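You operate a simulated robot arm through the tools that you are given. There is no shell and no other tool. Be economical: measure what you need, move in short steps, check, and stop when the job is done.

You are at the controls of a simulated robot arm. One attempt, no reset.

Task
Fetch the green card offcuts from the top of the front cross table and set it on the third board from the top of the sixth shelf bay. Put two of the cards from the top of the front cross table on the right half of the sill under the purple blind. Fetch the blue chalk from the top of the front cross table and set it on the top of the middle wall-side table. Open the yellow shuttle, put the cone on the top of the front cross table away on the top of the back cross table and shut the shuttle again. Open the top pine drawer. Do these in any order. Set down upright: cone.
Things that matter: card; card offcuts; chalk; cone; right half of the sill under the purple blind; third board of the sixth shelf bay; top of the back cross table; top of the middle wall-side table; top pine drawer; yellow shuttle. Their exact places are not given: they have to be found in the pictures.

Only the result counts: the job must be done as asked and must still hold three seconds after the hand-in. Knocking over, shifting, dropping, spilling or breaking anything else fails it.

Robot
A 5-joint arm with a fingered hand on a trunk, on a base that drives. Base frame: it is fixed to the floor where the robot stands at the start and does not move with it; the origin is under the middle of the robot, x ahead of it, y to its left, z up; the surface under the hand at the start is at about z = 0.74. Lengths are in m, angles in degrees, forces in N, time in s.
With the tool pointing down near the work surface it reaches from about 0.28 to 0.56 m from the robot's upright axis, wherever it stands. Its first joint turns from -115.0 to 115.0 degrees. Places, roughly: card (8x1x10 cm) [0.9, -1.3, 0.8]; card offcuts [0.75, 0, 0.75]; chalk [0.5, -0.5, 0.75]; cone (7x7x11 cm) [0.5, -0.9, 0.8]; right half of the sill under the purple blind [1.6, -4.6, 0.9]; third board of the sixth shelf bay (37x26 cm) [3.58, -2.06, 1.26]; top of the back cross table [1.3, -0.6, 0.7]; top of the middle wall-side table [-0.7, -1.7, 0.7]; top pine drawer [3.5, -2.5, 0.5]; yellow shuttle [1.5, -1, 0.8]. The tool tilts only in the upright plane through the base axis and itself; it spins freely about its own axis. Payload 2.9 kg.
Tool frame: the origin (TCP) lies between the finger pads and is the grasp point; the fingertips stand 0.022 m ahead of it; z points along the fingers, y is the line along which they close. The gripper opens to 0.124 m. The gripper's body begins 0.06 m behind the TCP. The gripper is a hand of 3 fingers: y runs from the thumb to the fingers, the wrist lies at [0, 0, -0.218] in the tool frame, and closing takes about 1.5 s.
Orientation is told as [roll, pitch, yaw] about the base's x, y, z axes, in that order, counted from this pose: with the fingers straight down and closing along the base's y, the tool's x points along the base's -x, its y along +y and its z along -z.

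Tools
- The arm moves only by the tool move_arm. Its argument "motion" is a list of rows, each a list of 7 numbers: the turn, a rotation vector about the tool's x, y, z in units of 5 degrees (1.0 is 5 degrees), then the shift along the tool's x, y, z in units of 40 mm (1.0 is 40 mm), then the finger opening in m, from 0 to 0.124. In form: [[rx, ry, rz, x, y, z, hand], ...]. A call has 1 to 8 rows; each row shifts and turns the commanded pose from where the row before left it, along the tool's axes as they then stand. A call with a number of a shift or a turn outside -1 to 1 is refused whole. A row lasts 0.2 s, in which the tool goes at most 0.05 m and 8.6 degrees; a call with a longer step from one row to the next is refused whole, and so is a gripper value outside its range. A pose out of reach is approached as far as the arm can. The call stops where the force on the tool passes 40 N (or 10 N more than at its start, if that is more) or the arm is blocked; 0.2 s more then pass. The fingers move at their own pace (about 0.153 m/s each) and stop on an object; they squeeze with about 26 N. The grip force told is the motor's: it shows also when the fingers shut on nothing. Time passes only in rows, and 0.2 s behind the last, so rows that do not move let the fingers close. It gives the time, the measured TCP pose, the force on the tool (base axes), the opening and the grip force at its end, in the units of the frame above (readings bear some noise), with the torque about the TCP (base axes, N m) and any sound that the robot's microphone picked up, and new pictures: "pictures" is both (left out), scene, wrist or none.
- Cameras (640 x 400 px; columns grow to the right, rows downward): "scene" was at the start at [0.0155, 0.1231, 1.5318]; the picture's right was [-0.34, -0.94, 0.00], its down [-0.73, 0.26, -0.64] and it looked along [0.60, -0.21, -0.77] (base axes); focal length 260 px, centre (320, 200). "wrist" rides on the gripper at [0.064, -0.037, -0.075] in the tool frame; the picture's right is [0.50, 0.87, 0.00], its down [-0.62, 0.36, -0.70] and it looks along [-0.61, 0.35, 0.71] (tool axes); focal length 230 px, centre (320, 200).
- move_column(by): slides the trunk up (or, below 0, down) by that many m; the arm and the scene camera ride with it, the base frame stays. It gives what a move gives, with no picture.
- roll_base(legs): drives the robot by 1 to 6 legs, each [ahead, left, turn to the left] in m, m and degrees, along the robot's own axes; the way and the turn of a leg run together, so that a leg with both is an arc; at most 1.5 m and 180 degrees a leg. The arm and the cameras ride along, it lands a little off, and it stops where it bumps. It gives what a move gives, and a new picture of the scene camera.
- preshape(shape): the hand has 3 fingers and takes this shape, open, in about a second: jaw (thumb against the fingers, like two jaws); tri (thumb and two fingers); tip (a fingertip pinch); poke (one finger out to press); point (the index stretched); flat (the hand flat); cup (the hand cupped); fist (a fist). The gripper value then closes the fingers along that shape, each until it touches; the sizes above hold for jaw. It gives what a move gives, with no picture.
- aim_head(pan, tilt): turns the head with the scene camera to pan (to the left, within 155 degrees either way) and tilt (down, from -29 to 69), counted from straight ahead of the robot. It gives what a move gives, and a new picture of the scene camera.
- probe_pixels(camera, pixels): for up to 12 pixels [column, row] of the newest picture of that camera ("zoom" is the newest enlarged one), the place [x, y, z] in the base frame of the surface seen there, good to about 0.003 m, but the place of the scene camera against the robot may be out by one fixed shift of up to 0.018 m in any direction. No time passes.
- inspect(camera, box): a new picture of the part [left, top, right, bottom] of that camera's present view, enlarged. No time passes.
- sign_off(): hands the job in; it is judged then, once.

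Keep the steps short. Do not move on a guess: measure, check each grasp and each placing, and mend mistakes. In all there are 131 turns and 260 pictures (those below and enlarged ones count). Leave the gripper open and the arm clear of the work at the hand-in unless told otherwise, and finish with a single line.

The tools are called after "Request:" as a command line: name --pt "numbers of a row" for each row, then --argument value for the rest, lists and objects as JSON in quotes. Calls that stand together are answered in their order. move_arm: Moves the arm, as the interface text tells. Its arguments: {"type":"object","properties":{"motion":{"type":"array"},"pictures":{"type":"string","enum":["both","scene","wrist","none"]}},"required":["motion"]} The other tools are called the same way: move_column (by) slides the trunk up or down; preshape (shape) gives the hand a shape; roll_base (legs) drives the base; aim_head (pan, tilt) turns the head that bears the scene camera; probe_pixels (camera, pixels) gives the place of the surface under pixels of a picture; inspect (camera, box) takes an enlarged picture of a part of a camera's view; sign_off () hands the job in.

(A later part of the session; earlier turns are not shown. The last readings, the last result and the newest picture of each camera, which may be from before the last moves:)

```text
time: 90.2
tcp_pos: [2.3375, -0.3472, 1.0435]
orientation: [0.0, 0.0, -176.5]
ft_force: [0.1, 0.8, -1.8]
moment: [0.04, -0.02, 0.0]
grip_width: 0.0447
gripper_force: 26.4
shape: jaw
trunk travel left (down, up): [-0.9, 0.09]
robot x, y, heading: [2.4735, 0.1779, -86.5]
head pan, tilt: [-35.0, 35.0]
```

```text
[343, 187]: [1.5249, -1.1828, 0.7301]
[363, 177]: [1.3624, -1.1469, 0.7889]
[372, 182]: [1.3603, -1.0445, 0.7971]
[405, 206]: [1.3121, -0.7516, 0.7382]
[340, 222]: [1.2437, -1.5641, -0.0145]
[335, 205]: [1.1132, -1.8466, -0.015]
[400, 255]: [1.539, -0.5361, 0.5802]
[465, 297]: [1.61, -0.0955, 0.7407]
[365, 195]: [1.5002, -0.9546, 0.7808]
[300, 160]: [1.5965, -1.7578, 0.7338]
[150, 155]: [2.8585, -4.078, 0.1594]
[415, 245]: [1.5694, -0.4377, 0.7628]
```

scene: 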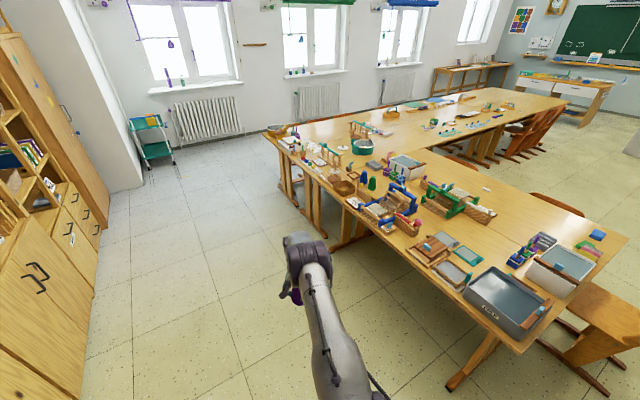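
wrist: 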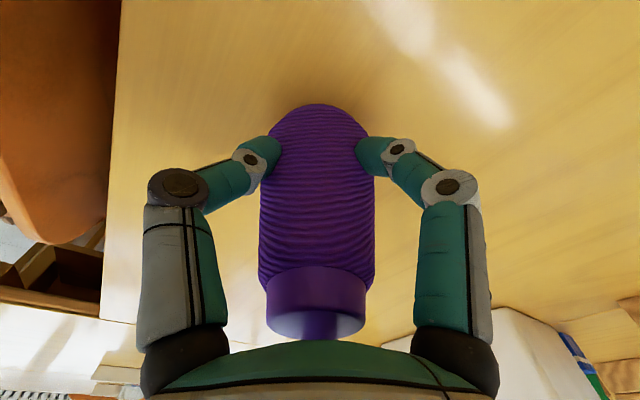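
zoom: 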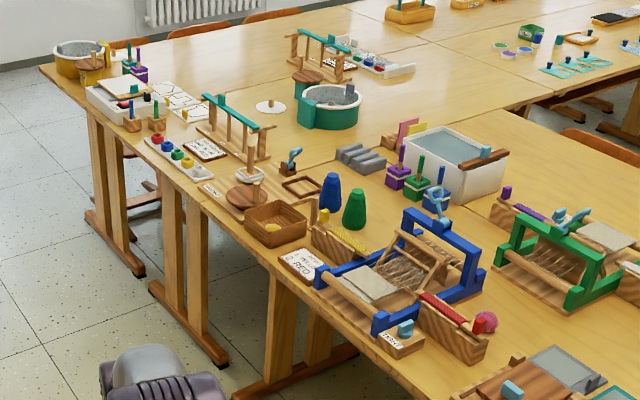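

The yellow shuttle (yellow thread and knob in a wooden block) is left of the blue loom, near (1.5,−1.0). I drive to face it.

Request:
roll_base --legs '[[0.95, 0, -3.5], [0, 0, -90], [0.15, 0, 0]]'

Request:
aim_head --pan 10 --tilt 50

```text
time: 100.1
tcp_pos: [1.8356, -0.5902, 1.0436]
orientation: [0.0, 0.0, 87.6]
ft_force: [0.5, -0.5, -2.6]
moment: [-0.02, -0.03, 0.0]
grip_width: 0.0446
gripper_force: 26.5
shape: jaw
trunk travel left (down, up): [-0.9, 0.09]
robot x, y, heading: [2.3421, -0.7723, 177.6]
head pan, tilt: [-35.0, 35.0]
```

scene: 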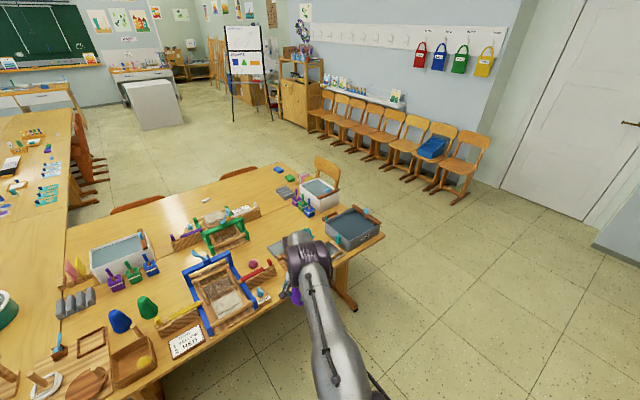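

```text
time: 101.2
tcp_pos: [1.8333, -0.5909, 1.0428]
orientation: [0.0, 0.0, 87.6]
ft_force: [1.0, 0.2, -1.6]
moment: [0.02, 0.01, 0.01]
grip_width: 0.0444
gripper_force: 26.1
shape: jaw
trunk travel left (down, up): [-0.9, 0.09]
robot x, y, heading: [2.3417, -0.7737, 177.7]
head pan, tilt: [10.0, 50.0]
```

scene: 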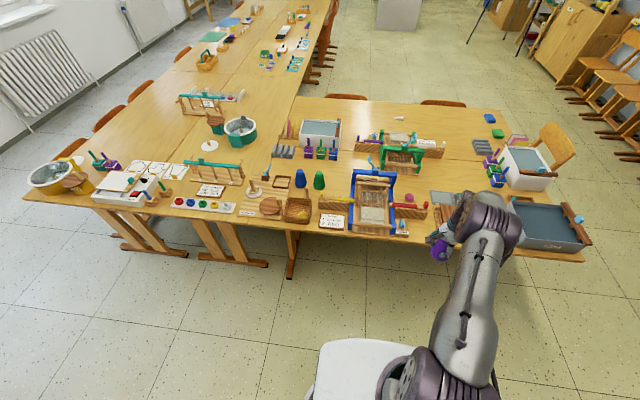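

Request:
inspect --camera "scene" --box '[260, 140, 440, 250]'

Request:
probe_pixels --camera "scene" --pixels '[[320, 152], [335, 148], [333, 185], [340, 200], [330, 205], [325, 200], [345, 205], [350, 155], [336, 165], [430, 225]]'

```text
3.56 times, centred on (350, 195) of scene
```

zoom: 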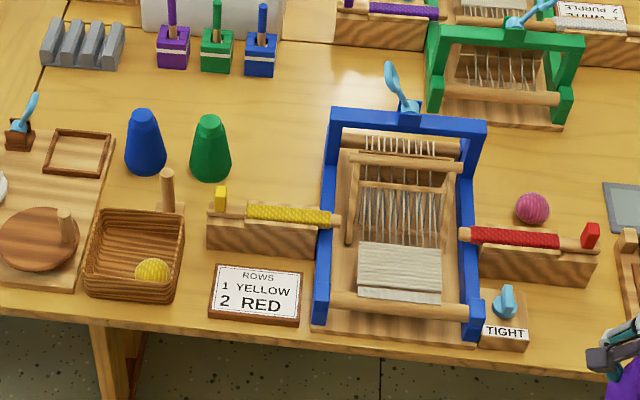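

```text
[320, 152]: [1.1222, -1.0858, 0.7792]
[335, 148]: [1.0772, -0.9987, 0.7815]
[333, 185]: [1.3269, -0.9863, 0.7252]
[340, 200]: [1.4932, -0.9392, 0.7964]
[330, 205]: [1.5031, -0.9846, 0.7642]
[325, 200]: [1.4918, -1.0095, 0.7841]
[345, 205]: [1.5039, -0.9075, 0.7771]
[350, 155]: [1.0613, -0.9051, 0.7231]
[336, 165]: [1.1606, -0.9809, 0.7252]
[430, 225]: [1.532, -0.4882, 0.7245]
```

Request:
probe_pixels --camera "scene" --pixels '[[360, 342], [325, 350], [400, 345], [370, 237], [340, 232], [300, 226]]'

Request:
probe_pixels --camera "zoom" --pixels '[[220, 195], [222, 210], [215, 245], [250, 250], [330, 218], [280, 215], [235, 165], [325, 215], [335, 130], [560, 310], [597, 262], [528, 345]]'

```text
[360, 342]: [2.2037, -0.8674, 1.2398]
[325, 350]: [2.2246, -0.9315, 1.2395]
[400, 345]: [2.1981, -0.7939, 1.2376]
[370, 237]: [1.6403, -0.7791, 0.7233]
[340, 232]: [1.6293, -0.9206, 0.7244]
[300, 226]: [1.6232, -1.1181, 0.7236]
```

```text
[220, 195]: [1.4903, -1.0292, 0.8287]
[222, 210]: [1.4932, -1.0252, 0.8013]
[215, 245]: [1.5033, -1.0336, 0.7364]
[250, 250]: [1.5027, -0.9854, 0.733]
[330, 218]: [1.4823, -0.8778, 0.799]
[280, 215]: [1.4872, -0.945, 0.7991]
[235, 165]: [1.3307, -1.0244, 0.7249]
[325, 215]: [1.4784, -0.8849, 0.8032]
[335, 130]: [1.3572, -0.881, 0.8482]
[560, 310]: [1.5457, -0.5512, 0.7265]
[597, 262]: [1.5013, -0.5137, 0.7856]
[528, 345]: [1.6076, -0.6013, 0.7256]
```

The free spot for the cone is between the green cone and the loom, about (1.39,−0.95). I swing the arm to straight ahead first, then drive in.

Request:
move_arm --pt "0 0 0 1 0 0 0" --pt "0 0 0 1 0 0 0" --pt "0 0 0 1 0 0 0" --pt "0 0 0 1 0 0 0" --pt "0 0 0 0.9 0 0 0" --pictures "none"

Request:
roll_base --legs '[[0.2, 0.15, 2.3], [0.19, 0, 0]]'

Request:
move_arm --pt "0 0 0 0 0 0 0" --pictures "wrist"

```text
time: 102.4
tcp_pos: [1.8272, -0.7889, 1.0428]
orientation: [0.0, 0.0, 87.6]
ft_force: [-0.6, 0.4, -0.9]
moment: [-0.01, -0.01, 0.02]
grip_width: 0.0443
gripper_force: 26.4
shape: jaw
trunk travel left (down, up): [-0.9, 0.09]
robot x, y, heading: [2.3406, -0.7728, 177.6]
head pan, tilt: [10.0, 50.0]
```

```text
time: 105.4
tcp_pos: [1.4316, -0.9496, 1.044]
orientation: [-0.1, 0.0, 89.8]
ft_force: [0.8, -0.2, -1.1]
moment: [-0.03, -0.01, 0.0]
grip_width: 0.0444
gripper_force: 25.9
shape: jaw
trunk travel left (down, up): [-0.9, 0.09]
robot x, y, heading: [1.9422, -0.9151, 179.9]
head pan, tilt: [10.0, 50.0]
```

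scene: 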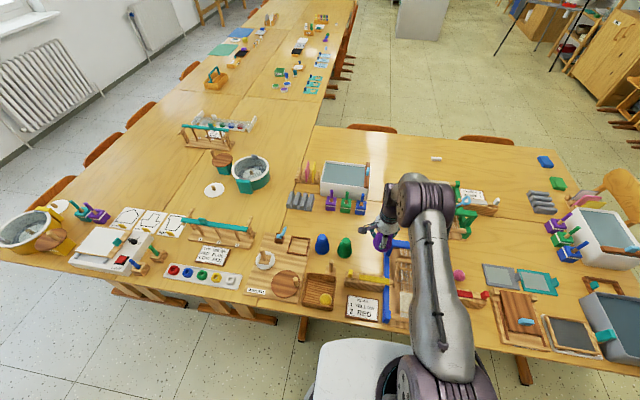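

```text
time: 105.8
tcp_pos: [1.43, -0.95, 1.0433]
orientation: [0.0, -0.1, 89.9]
ft_force: [1.2, -0.9, -1.3]
moment: [0.01, 0.0, 0.0]
grip_width: 0.0446
gripper_force: 26.4
shape: jaw
trunk travel left (down, up): [-0.9, 0.09]
robot x, y, heading: [1.9438, -0.9192, 180.1]
head pan, tilt: [10.0, 50.0]
```

wrist: 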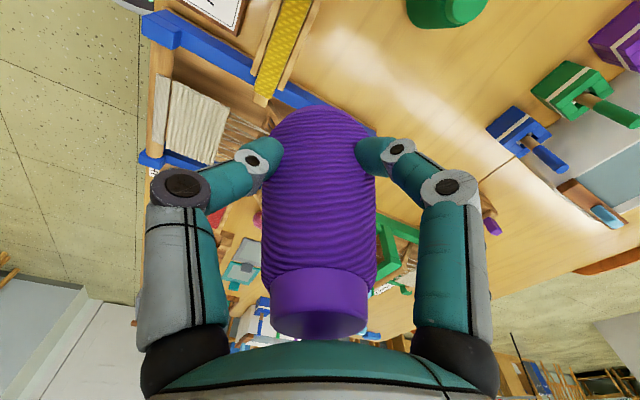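

Request:
probe_pixels --camera "wrist" --pixels '[[262, 98], [285, 40], [280, 85], [302, 95], [425, 20], [455, 20], [350, 60], [230, 65], [320, 20], [400, 110]]'

```text
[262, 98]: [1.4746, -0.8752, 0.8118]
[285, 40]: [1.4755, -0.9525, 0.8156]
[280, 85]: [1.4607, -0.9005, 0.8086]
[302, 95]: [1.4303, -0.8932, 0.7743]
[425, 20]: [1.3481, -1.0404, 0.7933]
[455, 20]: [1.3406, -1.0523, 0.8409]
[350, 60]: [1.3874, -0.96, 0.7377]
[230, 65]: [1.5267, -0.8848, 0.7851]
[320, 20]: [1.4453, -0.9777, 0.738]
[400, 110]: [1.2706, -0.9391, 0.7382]
```

Target (1.378,−0.956): about 3 cm clear all round. Shift there, then lower with the trunk.

Request:
move_arm --pt "0 0 0 0.15 0.65 0 0" --pt "0 0 0 0 0.65 0 0" --pt "0 0 0 0 0 0 0" --pictures "none"

Request:
move_column --by -0.2

Request:
move_arm --pt "0 0 0 0 0 0 0" --pictures "both"

```text
time: 106.6
tcp_pos: [1.3784, -0.9541, 1.0428]
orientation: [-0.1, 0.1, 89.8]
ft_force: [-0.1, 0.8, -1.7]
moment: [-0.02, 0.0, 0.01]
grip_width: 0.0441
gripper_force: 25.5
shape: jaw
trunk travel left (down, up): [-0.9, 0.09]
robot x, y, heading: [1.9439, -0.921, 179.8]
head pan, tilt: [10.0, 50.0]
```

```text
time: 108.8
tcp_pos: [1.3777, -0.955, 0.8428]
orientation: [0.1, -0.1, 89.8]
ft_force: [-0.7, 0.2, -2.4]
moment: [-0.03, 0.01, 0.04]
grip_width: 0.0447
gripper_force: 25.8
shape: jaw
trunk travel left (down, up): [-0.7, 0.29]
robot x, y, heading: [1.9424, -0.9199, 180.0]
head pan, tilt: [10.0, 50.0]
```

```text
time: 109.2
tcp_pos: [1.3781, -0.955, 0.8425]
orientation: [0.0, 0.0, 89.8]
ft_force: [0.0, 0.0, -1.9]
moment: [-0.02, -0.02, -0.02]
grip_width: 0.0443
gripper_force: 25.6
shape: jaw
trunk travel left (down, up): [-0.7, 0.29]
robot x, y, heading: [1.9482, -0.9178, 179.7]
head pan, tilt: [10.0, 50.0]
```

scene: 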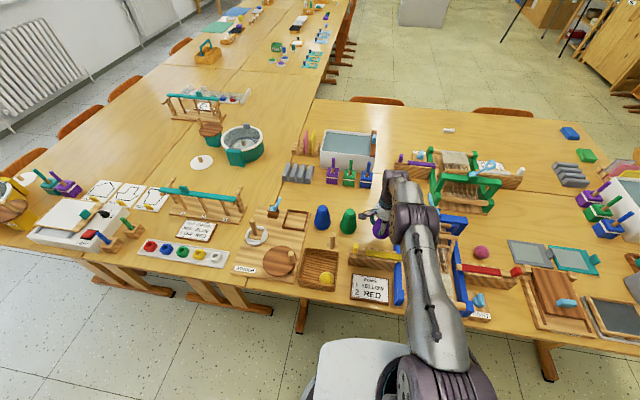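
wrist: 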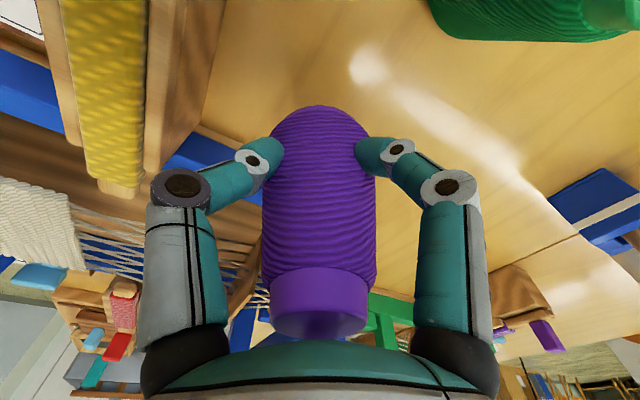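

Request:
move_arm --pt "0 0 0 0 0 0.6 0" --pt "0 0 0 0 0 0.5 0" --pt "0 0 0 0 0 0.15 0" --pt "0 0 0 0 0 0.0 0" --pictures "wrist"

```text
time: 110.2
tcp_pos: [1.3819, -0.9524, 0.7947]
orientation: [-0.1, 0.0, 89.8]
ft_force: [0.4, 0.3, -1.6]
moment: [0.03, -0.05, -0.02]
grip_width: 0.0446
gripper_force: 26.3
shape: jaw
out of reach, approached as far as the arm can: row 3
trunk travel left (down, up): [-0.7, 0.29]
robot x, y, heading: [1.9427, -0.9186, 179.8]
head pan, tilt: [10.0, 50.0]
```

wrist: 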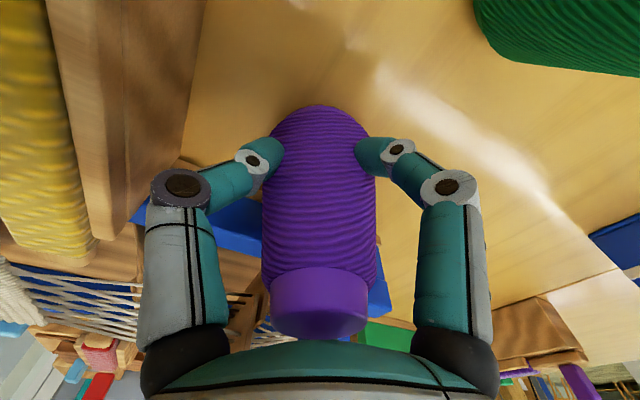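

Reach limit; lower the last millimetres with the trunk and watch the force.

Request:
move_column --by -0.004

Request:
move_column --by -0.002

```text
time: 110.7
tcp_pos: [1.3813, -0.9518, 0.7913]
orientation: [0.3, -0.1, 89.8]
ft_force: [-0.7, -0.9, 10.8]
moment: [0.08, 0.03, -0.01]
grip_width: 0.0444
gripper_force: 25.6
shape: jaw
trunk travel left (down, up): [-0.696, 0.294]
robot x, y, heading: [1.9479, -0.9185, 179.6]
head pan, tilt: [10.0, 50.0]
```

```text
time: 111.2
tcp_pos: [1.3833, -0.953, 0.7923]
orientation: [0.4, 0.0, 89.8]
ft_force: [-3.6, -1.3, 23.9]
moment: [0.13, 0.16, -0.01]
grip_width: 0.0448
gripper_force: 26.1
shape: jaw
trunk travel left (down, up): [-0.694, 0.296]
robot x, y, heading: [1.9431, -0.9203, 179.8]
head pan, tilt: [10.0, 50.0]
```

Contact. Ease up 3 mm, open to 0.08, then rise with the trunk.

Request:
move_column --by 0.003

Request:
move_arm --pt "0 0 0 0 0 0 0.055" --pt "0 0 0 0 0 0 0.07" --pt "0 0 0 0 0 0 0.078" --pt "0 0 0 0 0 0 0.078" --pictures "wrist"

Request:
move_column --by 0.2

Request:
move_arm --pt "0 0 0 0 0 0 0.078" --pictures "wrist"

```text
time: 111.8
tcp_pos: [1.3825, -0.9525, 0.7916]
orientation: [0.1, 0.0, 89.8]
ft_force: [-5.3, 0.6, 13.9]
moment: [0.09, 0.2, 0.03]
grip_width: 0.0451
gripper_force: 26.5
shape: jaw
trunk travel left (down, up): [-0.697, 0.293]
robot x, y, heading: [1.9435, -0.9217, 179.9]
head pan, tilt: [10.0, 50.0]
```

```text
time: 112.8
tcp_pos: [1.3831, -0.9511, 0.7917]
orientation: [-0.1, 0.0, 89.7]
ft_force: [0.0, -0.1, -0.2]
moment: [0.01, 0.0, 0.0]
grip_width: 0.0775
gripper_force: 0.1
shape: jaw
trunk travel left (down, up): [-0.697, 0.293]
robot x, y, heading: [1.9432, -0.9186, 179.9]
head pan, tilt: [10.0, 50.0]
```

wrist: 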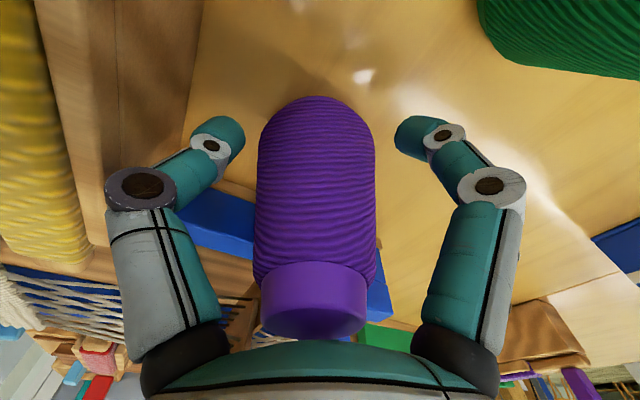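

```text
time: 114.9
tcp_pos: [1.3809, -0.9523, 0.9907]
orientation: [-0.1, 0.1, 89.8]
ft_force: [0.5, 0.2, -0.1]
moment: [-0.02, -0.02, -0.01]
grip_width: 0.0772
gripper_force: 0.1
shape: jaw
trunk travel left (down, up): [-0.897, 0.093]
robot x, y, heading: [1.9443, -0.918, 179.9]
head pan, tilt: [10.0, 50.0]
```

```text
time: 115.3
tcp_pos: [1.3814, -0.9527, 0.9926]
orientation: [0.1, 0.0, 89.7]
ft_force: [-0.4, 0.3, 0.2]
moment: [0.05, 0.03, -0.02]
grip_width: 0.0776
gripper_force: 0.1
shape: jaw
trunk travel left (down, up): [-0.897, 0.093]
robot x, y, heading: [1.9446, -0.919, 179.6]
head pan, tilt: [10.0, 50.0]
```

wrist: 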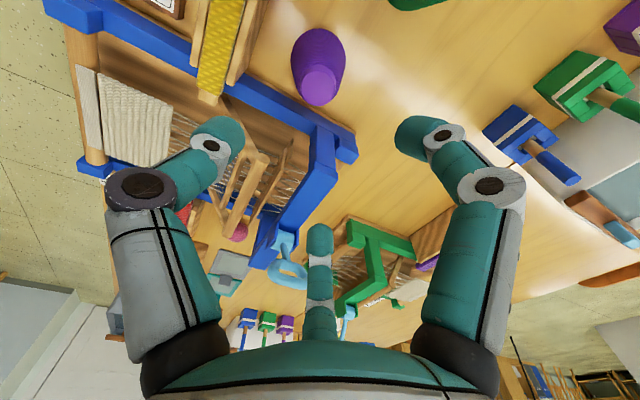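

The cone stands. Now move above the yellow knob around (1.49,−1.03) to see it.

Request:
move_arm --pt "0 0 0 0.64 -0.91 0 0.06" --pt "0 0 0 0.64 -0.91 0 0.06" --pt "0 0 0 0.64 -0.91 0 0.06" --pt "0 0 0 0 0 0.8 0.06" --pictures "both"

Request:
inspect --camera "wrist" --box '[170, 0, 450, 175]'

```text
time: 116.3
tcp_pos: [1.49, -1.0326, 0.9594]
orientation: [0.0, 0.1, 89.8]
ft_force: [-0.6, -0.1, -0.1]
moment: [0.01, -0.01, -0.01]
grip_width: 0.0608
gripper_force: 0.0
shape: jaw
trunk travel left (down, up): [-0.897, 0.093]
robot x, y, heading: [1.941, -0.9185, 179.6]
head pan, tilt: [10.0, 50.0]
```

scene: 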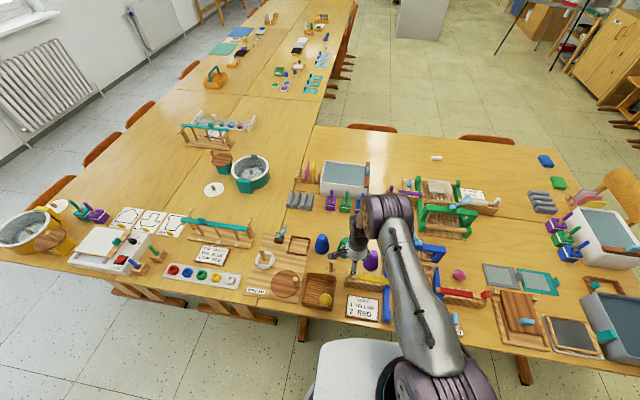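
wrist: 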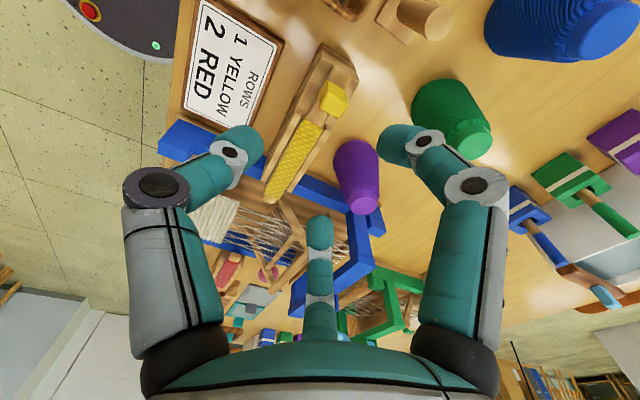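

```text
2.29 times, centred on (310, 88) of wrist
```

zoom: 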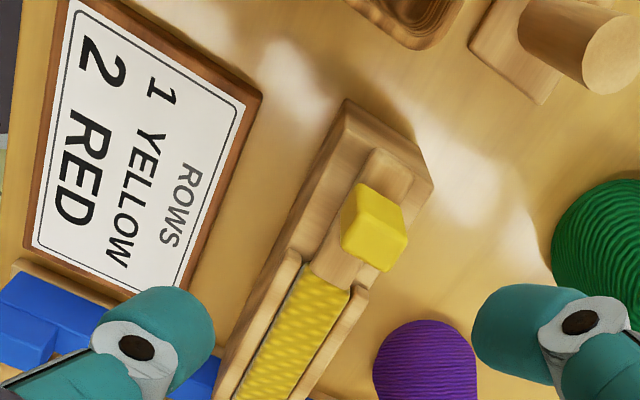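

Request:
probe_pixels --camera "zoom" --pixels '[[365, 205], [385, 215], [345, 230], [385, 255], [340, 125], [425, 185], [390, 170], [300, 330], [355, 190], [405, 230]]'

```text
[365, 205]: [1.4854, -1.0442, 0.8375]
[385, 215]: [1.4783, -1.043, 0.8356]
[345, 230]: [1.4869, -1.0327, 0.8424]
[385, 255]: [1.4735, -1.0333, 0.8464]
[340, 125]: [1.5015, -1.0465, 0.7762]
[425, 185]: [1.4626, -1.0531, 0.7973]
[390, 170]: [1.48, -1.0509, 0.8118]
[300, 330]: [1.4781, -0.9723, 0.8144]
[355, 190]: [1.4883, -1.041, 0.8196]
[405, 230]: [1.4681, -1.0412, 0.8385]
```

Knob centre (1.478,−1.037), z 0.815–0.846. I go down on it and grip across x.

Request:
move_arm --pt "0 0 0 0.11 0.3 0.96 0.06" --pt "0 0 0 0 0 0.96 0.06" --pt "0 0 0 0 0 0.9 0.06" --pictures "wrist"

```text
time: 117.1
tcp_pos: [1.4802, -1.032, 0.844]
orientation: [-0.1, 0.0, 89.7]
ft_force: [-0.4, 0.2, -1.1]
moment: [0.01, 0.02, 0.0]
grip_width: 0.0604
gripper_force: 0.2
shape: jaw
trunk travel left (down, up): [-0.897, 0.093]
robot x, y, heading: [1.9464, -0.9165, 179.8]
head pan, tilt: [10.0, 50.0]
```

wrist: 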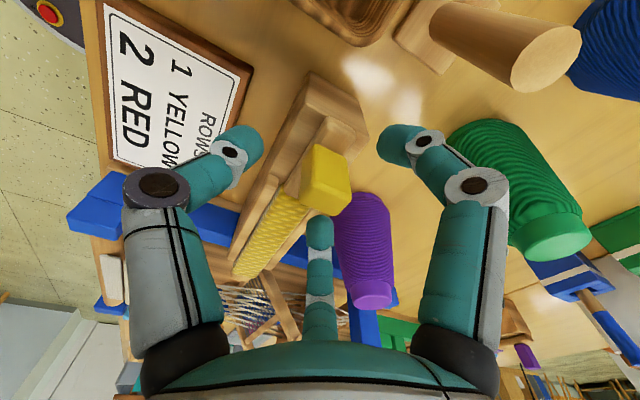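

Request:
move_arm --pt "0 0 0 0.12 0.05 0 0.06" --pt "0 0 0 0 0 0 0" --pt "0 0 0 0 0 0 0" --pt "0 0 0 0 0 0 0" --pt "0 0 0 0 0 0 0" --pt "0 0 0 0 0 0 0" --pictures "wrist"

```text
time: 118.5
tcp_pos: [1.4783, -1.0384, 0.8448]
orientation: [-0.1, 0.0, 89.8]
ft_force: [8.6, 0.2, -8.8]
moment: [-0.06, -0.15, -0.05]
grip_width: 0.0146
gripper_force: 26.2
shape: jaw
trunk travel left (down, up): [-0.897, 0.093]
robot x, y, heading: [1.9421, -0.9179, 180.1]
head pan, tilt: [10.0, 50.0]
```

wrist: 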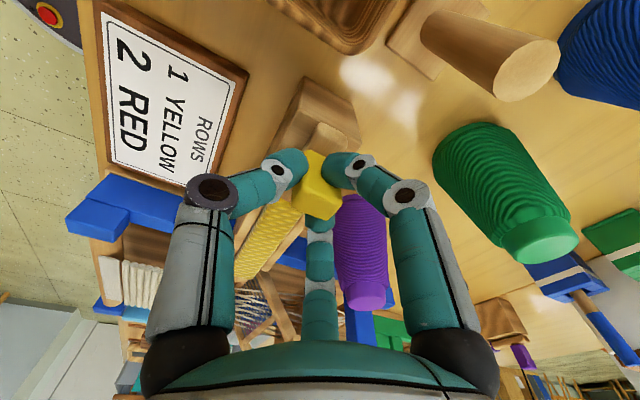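

Knob gripped. Try sliding it toward the loom (+y, tool −x) in 5–10 mm steps.

Request:
move_arm --pt "0 0 0 -0.12 0 0 0" --pt "0 0 0 -0.12 0 0 0" --pt "0 0 0 -0.25 0 0 0" --pt "0 0 0 0 0 0 0" --pictures "wrist"

```text
time: 119.5
tcp_pos: [1.4789, -1.0183, 0.8455]
orientation: [-0.2, -0.1, 89.8]
ft_force: [11.2, -0.2, -21.5]
moment: [-0.08, -0.21, -0.07]
grip_width: 0.0145
gripper_force: 26.1
shape: jaw
trunk travel left (down, up): [-0.897, 0.093]
robot x, y, heading: [1.9459, -0.9177, 179.9]
head pan, tilt: [10.0, 50.0]
```

wrist: 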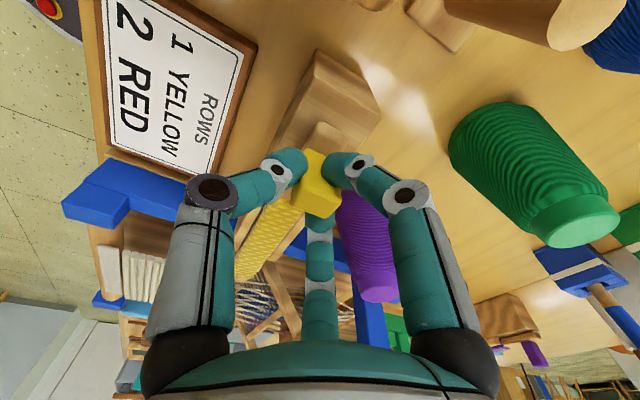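

It slides freely. Continue toward the loom.

Request:
move_arm --pt "0 0 0 -0.3 0 0.06 0" --pt "0 0 0 -0.4 0 0 0" --pt "0 0 0 -0.4 0 0 0" --pt "0 0 0 -0.4 0 0 0" --pt "0 0 0 0 0 0 0" --pictures "wrist"

```text
time: 120.7
tcp_pos: [1.478, -0.9612, 0.845]
orientation: [0.1, 0.0, 89.8]
ft_force: [11.6, 0.4, -3.4]
moment: [-0.02, -0.18, -0.09]
grip_width: 0.0148
gripper_force: 26.2
shape: jaw
trunk travel left (down, up): [-0.897, 0.093]
robot x, y, heading: [1.9434, -0.9163, 179.8]
head pan, tilt: [10.0, 50.0]
```

wrist: 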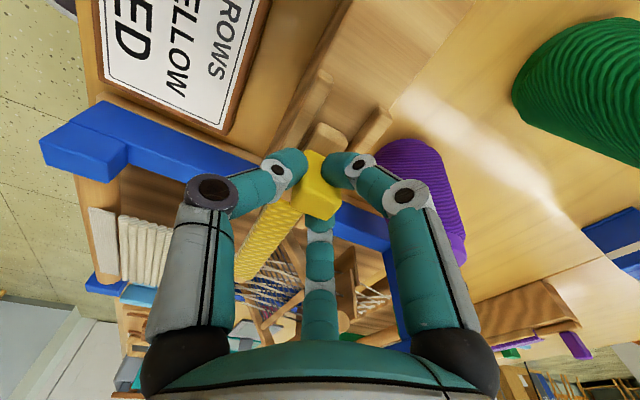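

Request:
probe_pixels --camera "wrist" --pixels '[[370, 230], [395, 300], [345, 270], [265, 310], [440, 240], [380, 160], [250, 260]]'

Request:
move_arm --pt "0 0 0 -0.4 0 0 0" --pt "0 0 0 -0.4 0 0 0" --pt "0 0 0 0 0 0 0" --pictures "both"

```text
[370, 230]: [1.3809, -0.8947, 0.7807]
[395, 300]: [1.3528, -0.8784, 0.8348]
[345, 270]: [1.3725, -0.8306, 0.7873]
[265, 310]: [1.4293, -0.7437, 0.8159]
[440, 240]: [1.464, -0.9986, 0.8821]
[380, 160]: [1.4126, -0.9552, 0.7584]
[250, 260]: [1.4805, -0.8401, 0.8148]
```

```text
time: 121.5
tcp_pos: [1.478, -0.9287, 0.8446]
orientation: [0.1, 0.0, 89.8]
ft_force: [10.3, 0.0, 0.2]
moment: [0.0, -0.17, -0.05]
grip_width: 0.0143
gripper_force: 26.1
shape: jaw
trunk travel left (down, up): [-0.897, 0.093]
robot x, y, heading: [1.9442, -0.9175, 179.7]
head pan, tilt: [10.0, 50.0]
```

scene: 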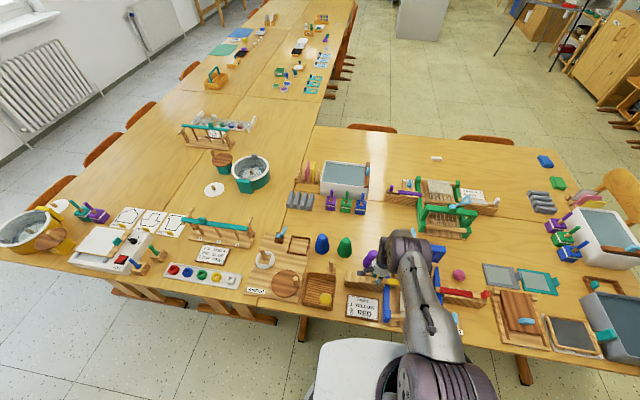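
wrist: 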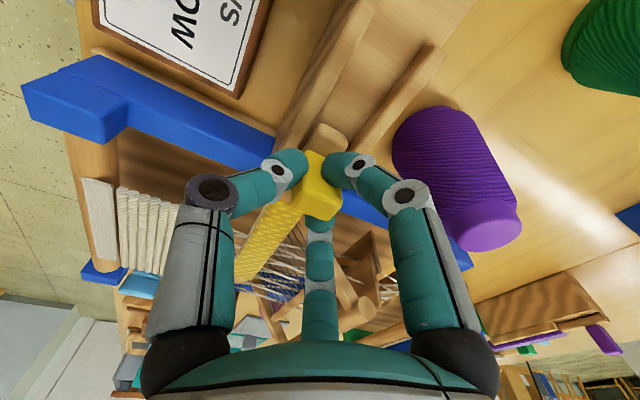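

Request:
move_arm --pt "0 0 0 -0.3 0 0 0" --pt "0 0 0 -0.3 0 0 0" --pt "0 0 0 0 0 0 0" --pictures "wrist"

```text
time: 122.3
tcp_pos: [1.4786, -0.9045, 0.8446]
orientation: [0.0, 0.0, 89.9]
ft_force: [11.4, 0.8, -9.5]
moment: [-0.04, -0.17, -0.05]
grip_width: 0.0147
gripper_force: 26.3
shape: jaw
trunk travel left (down, up): [-0.897, 0.093]
robot x, y, heading: [1.9431, -0.9167, 179.8]
head pan, tilt: [10.0, 50.0]
```

wrist: 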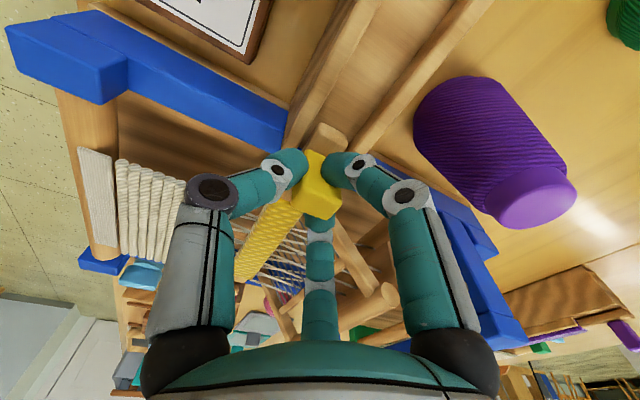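

Open by 13 cm. Now slide it shut again, back to y≈−1.038 and a bit against the stop.

Request:
move_arm --pt "0 0 0 0.5 0 0 0" --pt "0 0 0 0.5 0 0 0" --pt "0 0 0 0.5 0 0 0" --pt "0 0 0 0.5 0 0 0" --pt "0 0 0 0.5 0 0 0" --pt "0 0 0 0.5 0 0 0" --pt "0 0 0 0.3 0 0 0" --pt "0 0 0 0 0 0 0" --pictures "none"

Request:
move_arm --pt "0 0 0 0.1 0 0 0" --pt "0 0 0 0.1 0 0 0" --pt "0 0 0 0.05 0 0 0" --pt "0 0 0 0.0 0 0 0" --pictures "wrist"

```text
time: 124.1
tcp_pos: [1.477, -1.0353, 0.8461]
orientation: [0.0, 0.0, 89.8]
ft_force: [17.0, -0.9, -18.8]
moment: [-0.11, -0.27, -0.09]
grip_width: 0.0142
gripper_force: 26.1
shape: jaw
trunk travel left (down, up): [-0.897, 0.093]
robot x, y, heading: [1.943, -0.917, 180.0]
head pan, tilt: [10.0, 50.0]
```

```text
time: 125.1
tcp_pos: [1.4775, -1.0387, 0.8467]
orientation: [-0.1, 0.2, 89.7]
ft_force: [17.4, 30.3, -12.9]
moment: [0.43, -0.22, -0.24]
grip_width: 0.0144
gripper_force: 26.2
shape: jaw
trunk travel left (down, up): [-0.897, 0.093]
robot x, y, heading: [1.9462, -0.9166, 179.7]
head pan, tilt: [10.0, 50.0]
```

wrist: 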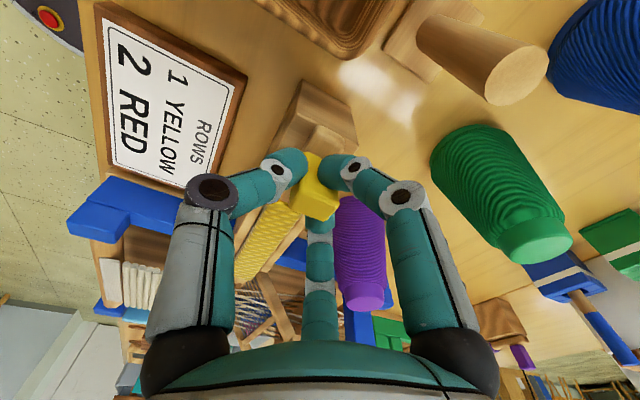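

Against the stop: shut. Release and rise.

Request:
move_arm --pt "0 0 0 -0.1 0 0 0.03" --pt "0 0 0 0 0 0 0.06" --pt "0 0 0 0 0 0 0.06" --pt "0 0 0 0 0 0 0.06" --pt "0 0 0 0 0 -1 0.06" --pt "0 0 0 0 0 -1 0.06" --pt "0 0 0 0 0 -1 0.06" --pt "0 0 0 0 0 -1 0.06" --pictures "wrist"

Request:
probe_pixels --camera "wrist" --pixels '[[330, 110]]'

```text
time: 126.9
tcp_pos: [1.4785, -1.0417, 1.0054]
orientation: [0.1, 0.1, 89.8]
ft_force: [-0.4, -0.7, -0.1]
moment: [0.01, 0.02, -0.02]
grip_width: 0.0595
gripper_force: 0.0
shape: jaw
trunk travel left (down, up): [-0.897, 0.093]
robot x, y, heading: [1.9452, -0.9173, 179.8]
head pan, tilt: [10.0, 50.0]
```

wrist: 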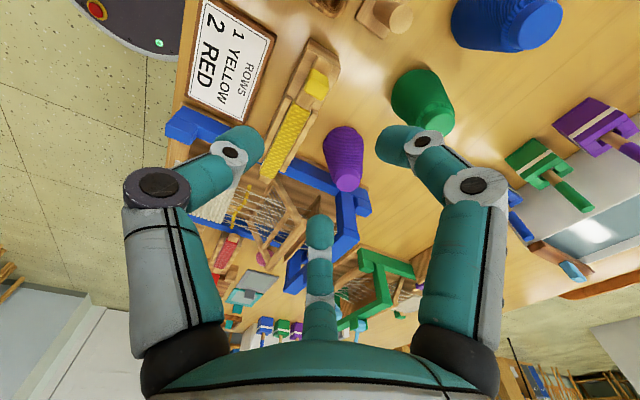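

```text
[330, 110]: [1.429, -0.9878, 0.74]
```

Shuttle done, cone upright. Next the drawer: back off, turn to face the shelves and strafe to y≈−2.4.

Request:
roll_base --legs '[[-0.55, 0, 0], [0, 0, 180], [0, -1.45, 0]]'

Request:
aim_head --pan 0 --tilt 30

```text
time: 144.3
tcp_pos: [3.0129, -2.2167, 1.0045]
orientation: [0.1, 0.0, -87.4]
ft_force: [0.7, -0.3, -0.1]
moment: [-0.02, 0.01, 0.02]
grip_width: 0.0597
gripper_force: 0.0
shape: jaw
trunk travel left (down, up): [-0.897, 0.093]
robot x, y, heading: [2.555, -2.3607, 2.6]
head pan, tilt: [10.0, 50.0]
```

scene: 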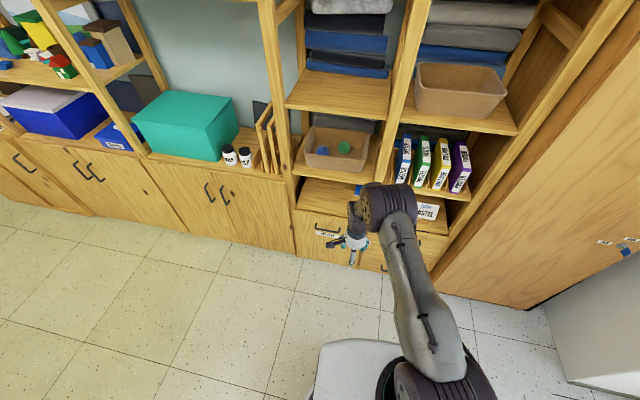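

```text
time: 145.1
tcp_pos: [3.0127, -2.2163, 1.0036]
orientation: [0.0, 0.0, -87.4]
ft_force: [0.3, -0.1, -0.9]
moment: [0.0, 0.01, 0.01]
grip_width: 0.0595
gripper_force: 0.0
shape: jaw
trunk travel left (down, up): [-0.897, 0.093]
robot x, y, heading: [2.5485, -2.3591, 2.8]
head pan, tilt: [0.0, 30.0]
```

scene: 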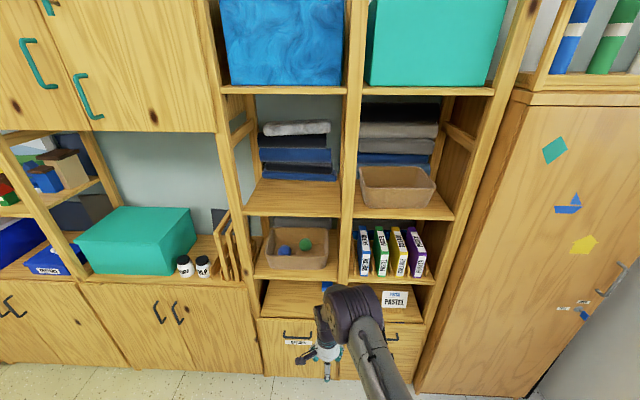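

Request:
probe_pixels --camera "scene" --pixels '[[285, 90], [295, 212], [297, 195], [295, 276], [270, 308], [297, 332], [400, 336], [400, 345], [290, 250], [255, 265], [395, 217], [283, 80]]'

Request:
aim_head --pan 0 --tilt -20

```text
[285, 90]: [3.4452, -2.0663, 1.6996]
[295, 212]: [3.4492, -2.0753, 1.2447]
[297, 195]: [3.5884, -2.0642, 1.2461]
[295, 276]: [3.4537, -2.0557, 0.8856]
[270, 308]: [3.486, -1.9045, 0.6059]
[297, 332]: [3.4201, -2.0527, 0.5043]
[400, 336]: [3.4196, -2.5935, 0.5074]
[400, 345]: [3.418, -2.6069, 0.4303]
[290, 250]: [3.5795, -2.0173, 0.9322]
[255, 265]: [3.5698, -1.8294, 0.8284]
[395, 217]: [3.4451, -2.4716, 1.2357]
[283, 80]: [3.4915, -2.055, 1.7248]
```

```text
time: 146.3
tcp_pos: [3.013, -2.2164, 1.0047]
orientation: [0.1, 0.1, -87.3]
ft_force: [0.3, 0.1, -0.3]
moment: [-0.01, 0.04, -0.01]
grip_width: 0.0596
gripper_force: 0.0
shape: jaw
trunk travel left (down, up): [-0.897, 0.093]
robot x, y, heading: [2.553, -2.3626, 2.6]
head pan, tilt: [0.0, -20.0]
```

scene: 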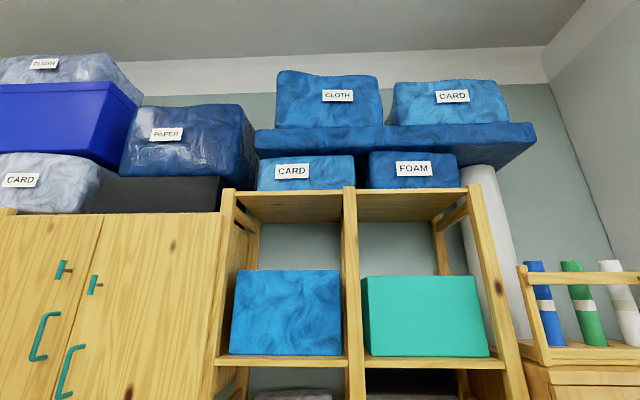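

Request:
aim_head --pan -12 --tilt 50

Request:
inspect --camera "scene" --box '[220, 60, 480, 260]'

```text
time: 147.7
tcp_pos: [3.0129, -2.2171, 1.0046]
orientation: [0.0, 0.1, -87.4]
ft_force: [0.2, 0.2, -0.7]
moment: [-0.01, 0.01, 0.0]
grip_width: 0.0596
gripper_force: 0.0
shape: jaw
trunk travel left (down, up): [-0.897, 0.093]
robot x, y, heading: [2.55, -2.3626, 2.6]
head pan, tilt: [-12.0, 50.0]
```

scene: 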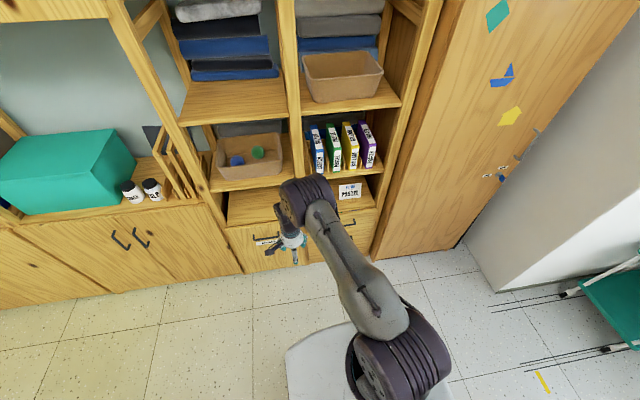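

```text
2.00 times, centred on (350, 160) of scene
```

zoom: 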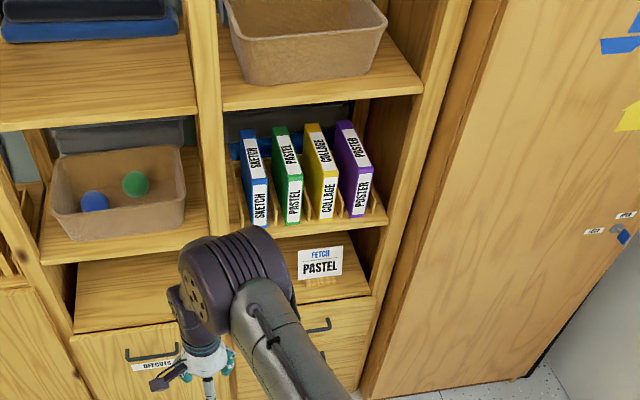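

The top drawer is in the right column under the books; its handle bar is horizontal. I tilt the tool forward (about its x) so the fingers close over/under the bar: first 60°.

Request:
move_arm --pt "-1 0 0 0 0 0 0.06" --pt "-1 0 0 0 0 0 0.06" --pt "-1 0 0 0 0 0 0.06" --pt "-1 0 0 0 0 0 0.06" --pt "-1 0 0 0 0 0 0.06" --pt "-1 0 0 0 0 0 0.06" --pt "-1 0 0 0 0 0 0.06" --pt "-1 0 0 0 0 0 0.06" --pictures "none"

Request:
move_arm --pt "-1 0 0 0 0 0 0.06" --pt "-1 0 0 0 0 0 0.06" --pt "-1 0 0 0 0 0 0.06" --pt "-1 0 0 0 0 0 0.06" --pictures "none"

Request:
move_column --by -0.4

Request:
move_arm --pt "0 0 0 0 0 0 0.06" --pictures "both"

```text
time: 149.5
tcp_pos: [3.032, -2.2974, 1.0046]
orientation: [39.2, 3.8, -86.2]
ft_force: [-0.4, 0.9, -0.5]
moment: [0.0, -0.02, 0.02]
grip_width: 0.0598
gripper_force: 0.0
shape: jaw
out of reach, approached as far as the arm can: row 2, 3, 4, 5, 6, 7, 8
trunk travel left (down, up): [-0.897, 0.093]
robot x, y, heading: [2.5513, -2.3627, 2.6]
head pan, tilt: [-12.0, 50.0]
```

```text
time: 150.5
tcp_pos: [3.0352, -2.3157, 1.0034]
orientation: [59.4, 3.5, -86.2]
ft_force: [0.2, -0.3, -0.7]
moment: [0.01, 0.0, -0.01]
grip_width: 0.0597
gripper_force: 0.0
shape: jaw
out of reach, approached as far as the arm can: row 1, 2, 3, 4
trunk travel left (down, up): [-0.897, 0.093]
robot x, y, heading: [2.555, -2.3659, 2.5]
head pan, tilt: [-12.0, 50.0]
```

```text
time: 154.3
tcp_pos: [3.0341, -2.3148, 0.605]
orientation: [59.2, 3.4, -86.2]
ft_force: [0.0, 0.1, 0.1]
moment: [-0.01, 0.02, -0.01]
grip_width: 0.0595
gripper_force: 0.0
shape: jaw
trunk travel left (down, up): [-0.497, 0.493]
robot x, y, heading: [2.5534, -2.3643, 2.7]
head pan, tilt: [-12.0, 50.0]
```

```text
time: 154.7
tcp_pos: [3.0347, -2.3145, 0.6046]
orientation: [59.2, 3.5, -86.2]
ft_force: [0.9, 0.0, -1.5]
moment: [-0.01, -0.06, -0.02]
grip_width: 0.0596
gripper_force: 0.0
shape: jaw
trunk travel left (down, up): [-0.497, 0.493]
robot x, y, heading: [2.5538, -2.3617, 2.4]
head pan, tilt: [-12.0, 50.0]
```

scene: 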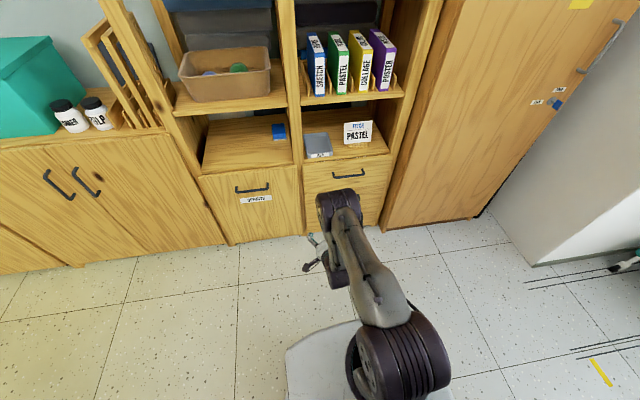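
wrist: 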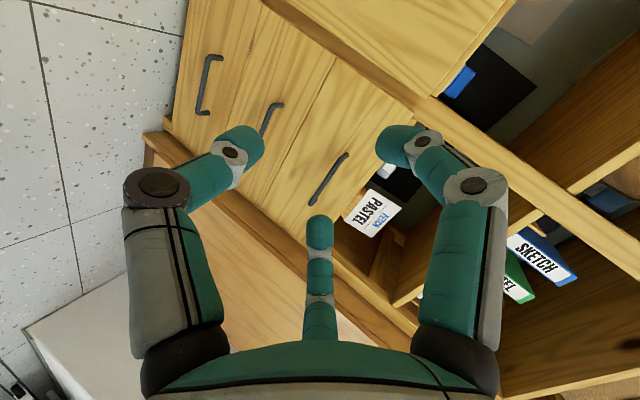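

Request:
probe_pixels --camera "wrist" --pixels '[[346, 155], [328, 180], [311, 203], [275, 108], [340, 190], [250, 110]]'

Request:
inspect --camera "wrist" --box '[260, 110, 400, 240]'

Request:
probe_pixels --camera "scene" --pixels '[[334, 176], [349, 175], [364, 173], [252, 189]]'

```text
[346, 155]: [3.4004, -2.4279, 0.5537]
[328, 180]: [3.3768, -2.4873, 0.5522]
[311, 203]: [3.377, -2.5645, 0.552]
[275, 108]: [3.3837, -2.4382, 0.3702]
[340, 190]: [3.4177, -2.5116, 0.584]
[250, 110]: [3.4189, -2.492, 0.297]
```

```text
3.08 times, centred on (330, 175) of wrist
```

zoom: 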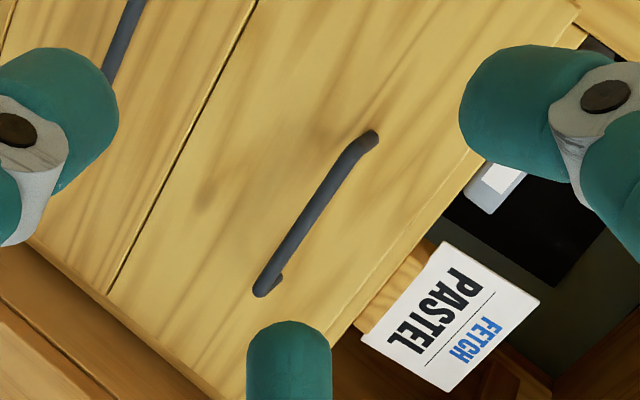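

```text
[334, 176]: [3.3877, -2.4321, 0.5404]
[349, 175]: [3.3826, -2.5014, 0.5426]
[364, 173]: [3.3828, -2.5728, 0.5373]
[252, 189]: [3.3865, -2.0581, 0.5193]
```

Handle bar: y −2.43…−2.565, z 0.552, x≈3.38, 3 cm gap. Drive to put the hand 10 cm in front of it.

Request:
roll_base --legs '[[0, 0, -2.5], [0.25, -0.16, 0]]'

Request:
move_arm --pt "0 0 0 0 0 0 0.045" --pictures "wrist"

```text
time: 157.2
tcp_pos: [3.2802, -2.5022, 0.6032]
orientation: [59.2, 3.5, -88.9]
ft_force: [0.3, 0.3, 0.0]
moment: [0.04, 0.01, 0.0]
grip_width: 0.0597
gripper_force: 0.1
shape: jaw
trunk travel left (down, up): [-0.497, 0.493]
robot x, y, heading: [2.7972, -2.5272, -0.2]
head pan, tilt: [-12.0, 50.0]
```

scene: 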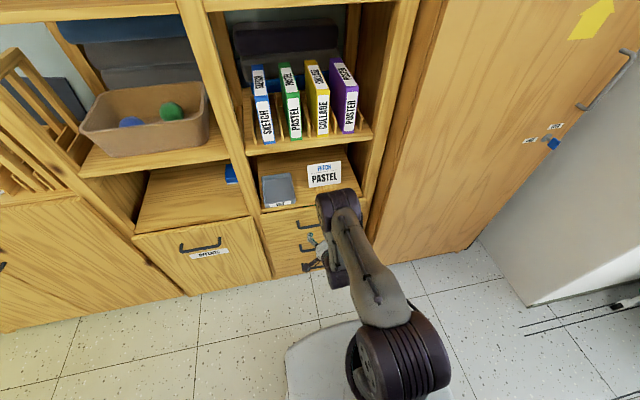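

```text
time: 157.6
tcp_pos: [3.2797, -2.5026, 0.6033]
orientation: [59.1, 3.5, -88.8]
ft_force: [0.7, 0.1, 1.0]
moment: [0.02, -0.02, 0.03]
grip_width: 0.0453
gripper_force: 0.1
shape: jaw
trunk travel left (down, up): [-0.497, 0.493]
robot x, y, heading: [2.7987, -2.5263, 0.0]
head pan, tilt: [-12.0, 50.0]
```

wrist: 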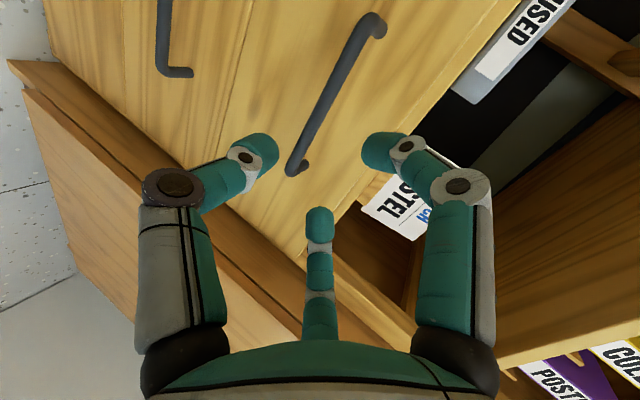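

Request:
probe_pixels --camera "wrist" --pixels '[[367, 25], [335, 85], [297, 160], [325, 105]]'

```text
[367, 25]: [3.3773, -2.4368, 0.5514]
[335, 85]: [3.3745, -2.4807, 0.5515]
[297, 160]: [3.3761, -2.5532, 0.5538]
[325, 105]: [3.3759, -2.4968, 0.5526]
```

Request:
move_arm --pt "0 0 0 0 0.07 0.85 0.045" --pt "0 0 0 0 0.07 0.85 0.045" --pt "0 0 0 0 0.07 0.85 0.045" --pt "0 0 0 0 0 0 0.045" --pictures "wrist"

```text
time: 158.6
tcp_pos: [3.3736, -2.4958, 0.562]
orientation: [59.2, 3.5, -88.7]
ft_force: [0.2, 0.7, 0.0]
moment: [0.01, 0.02, 0.01]
grip_width: 0.0453
gripper_force: 0.1
shape: jaw
trunk travel left (down, up): [-0.497, 0.493]
robot x, y, heading: [2.7938, -2.5293, 0.1]
head pan, tilt: [-12.0, 50.0]
```

wrist: 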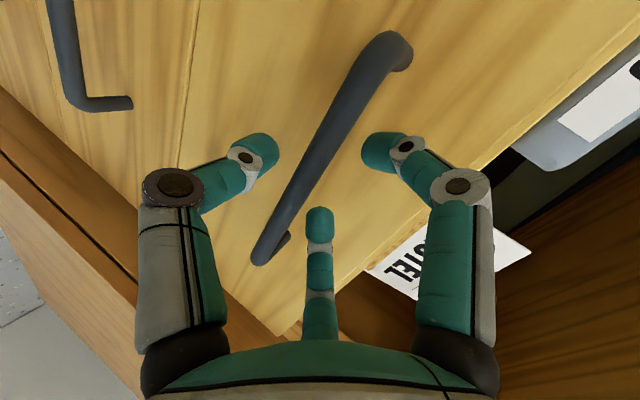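

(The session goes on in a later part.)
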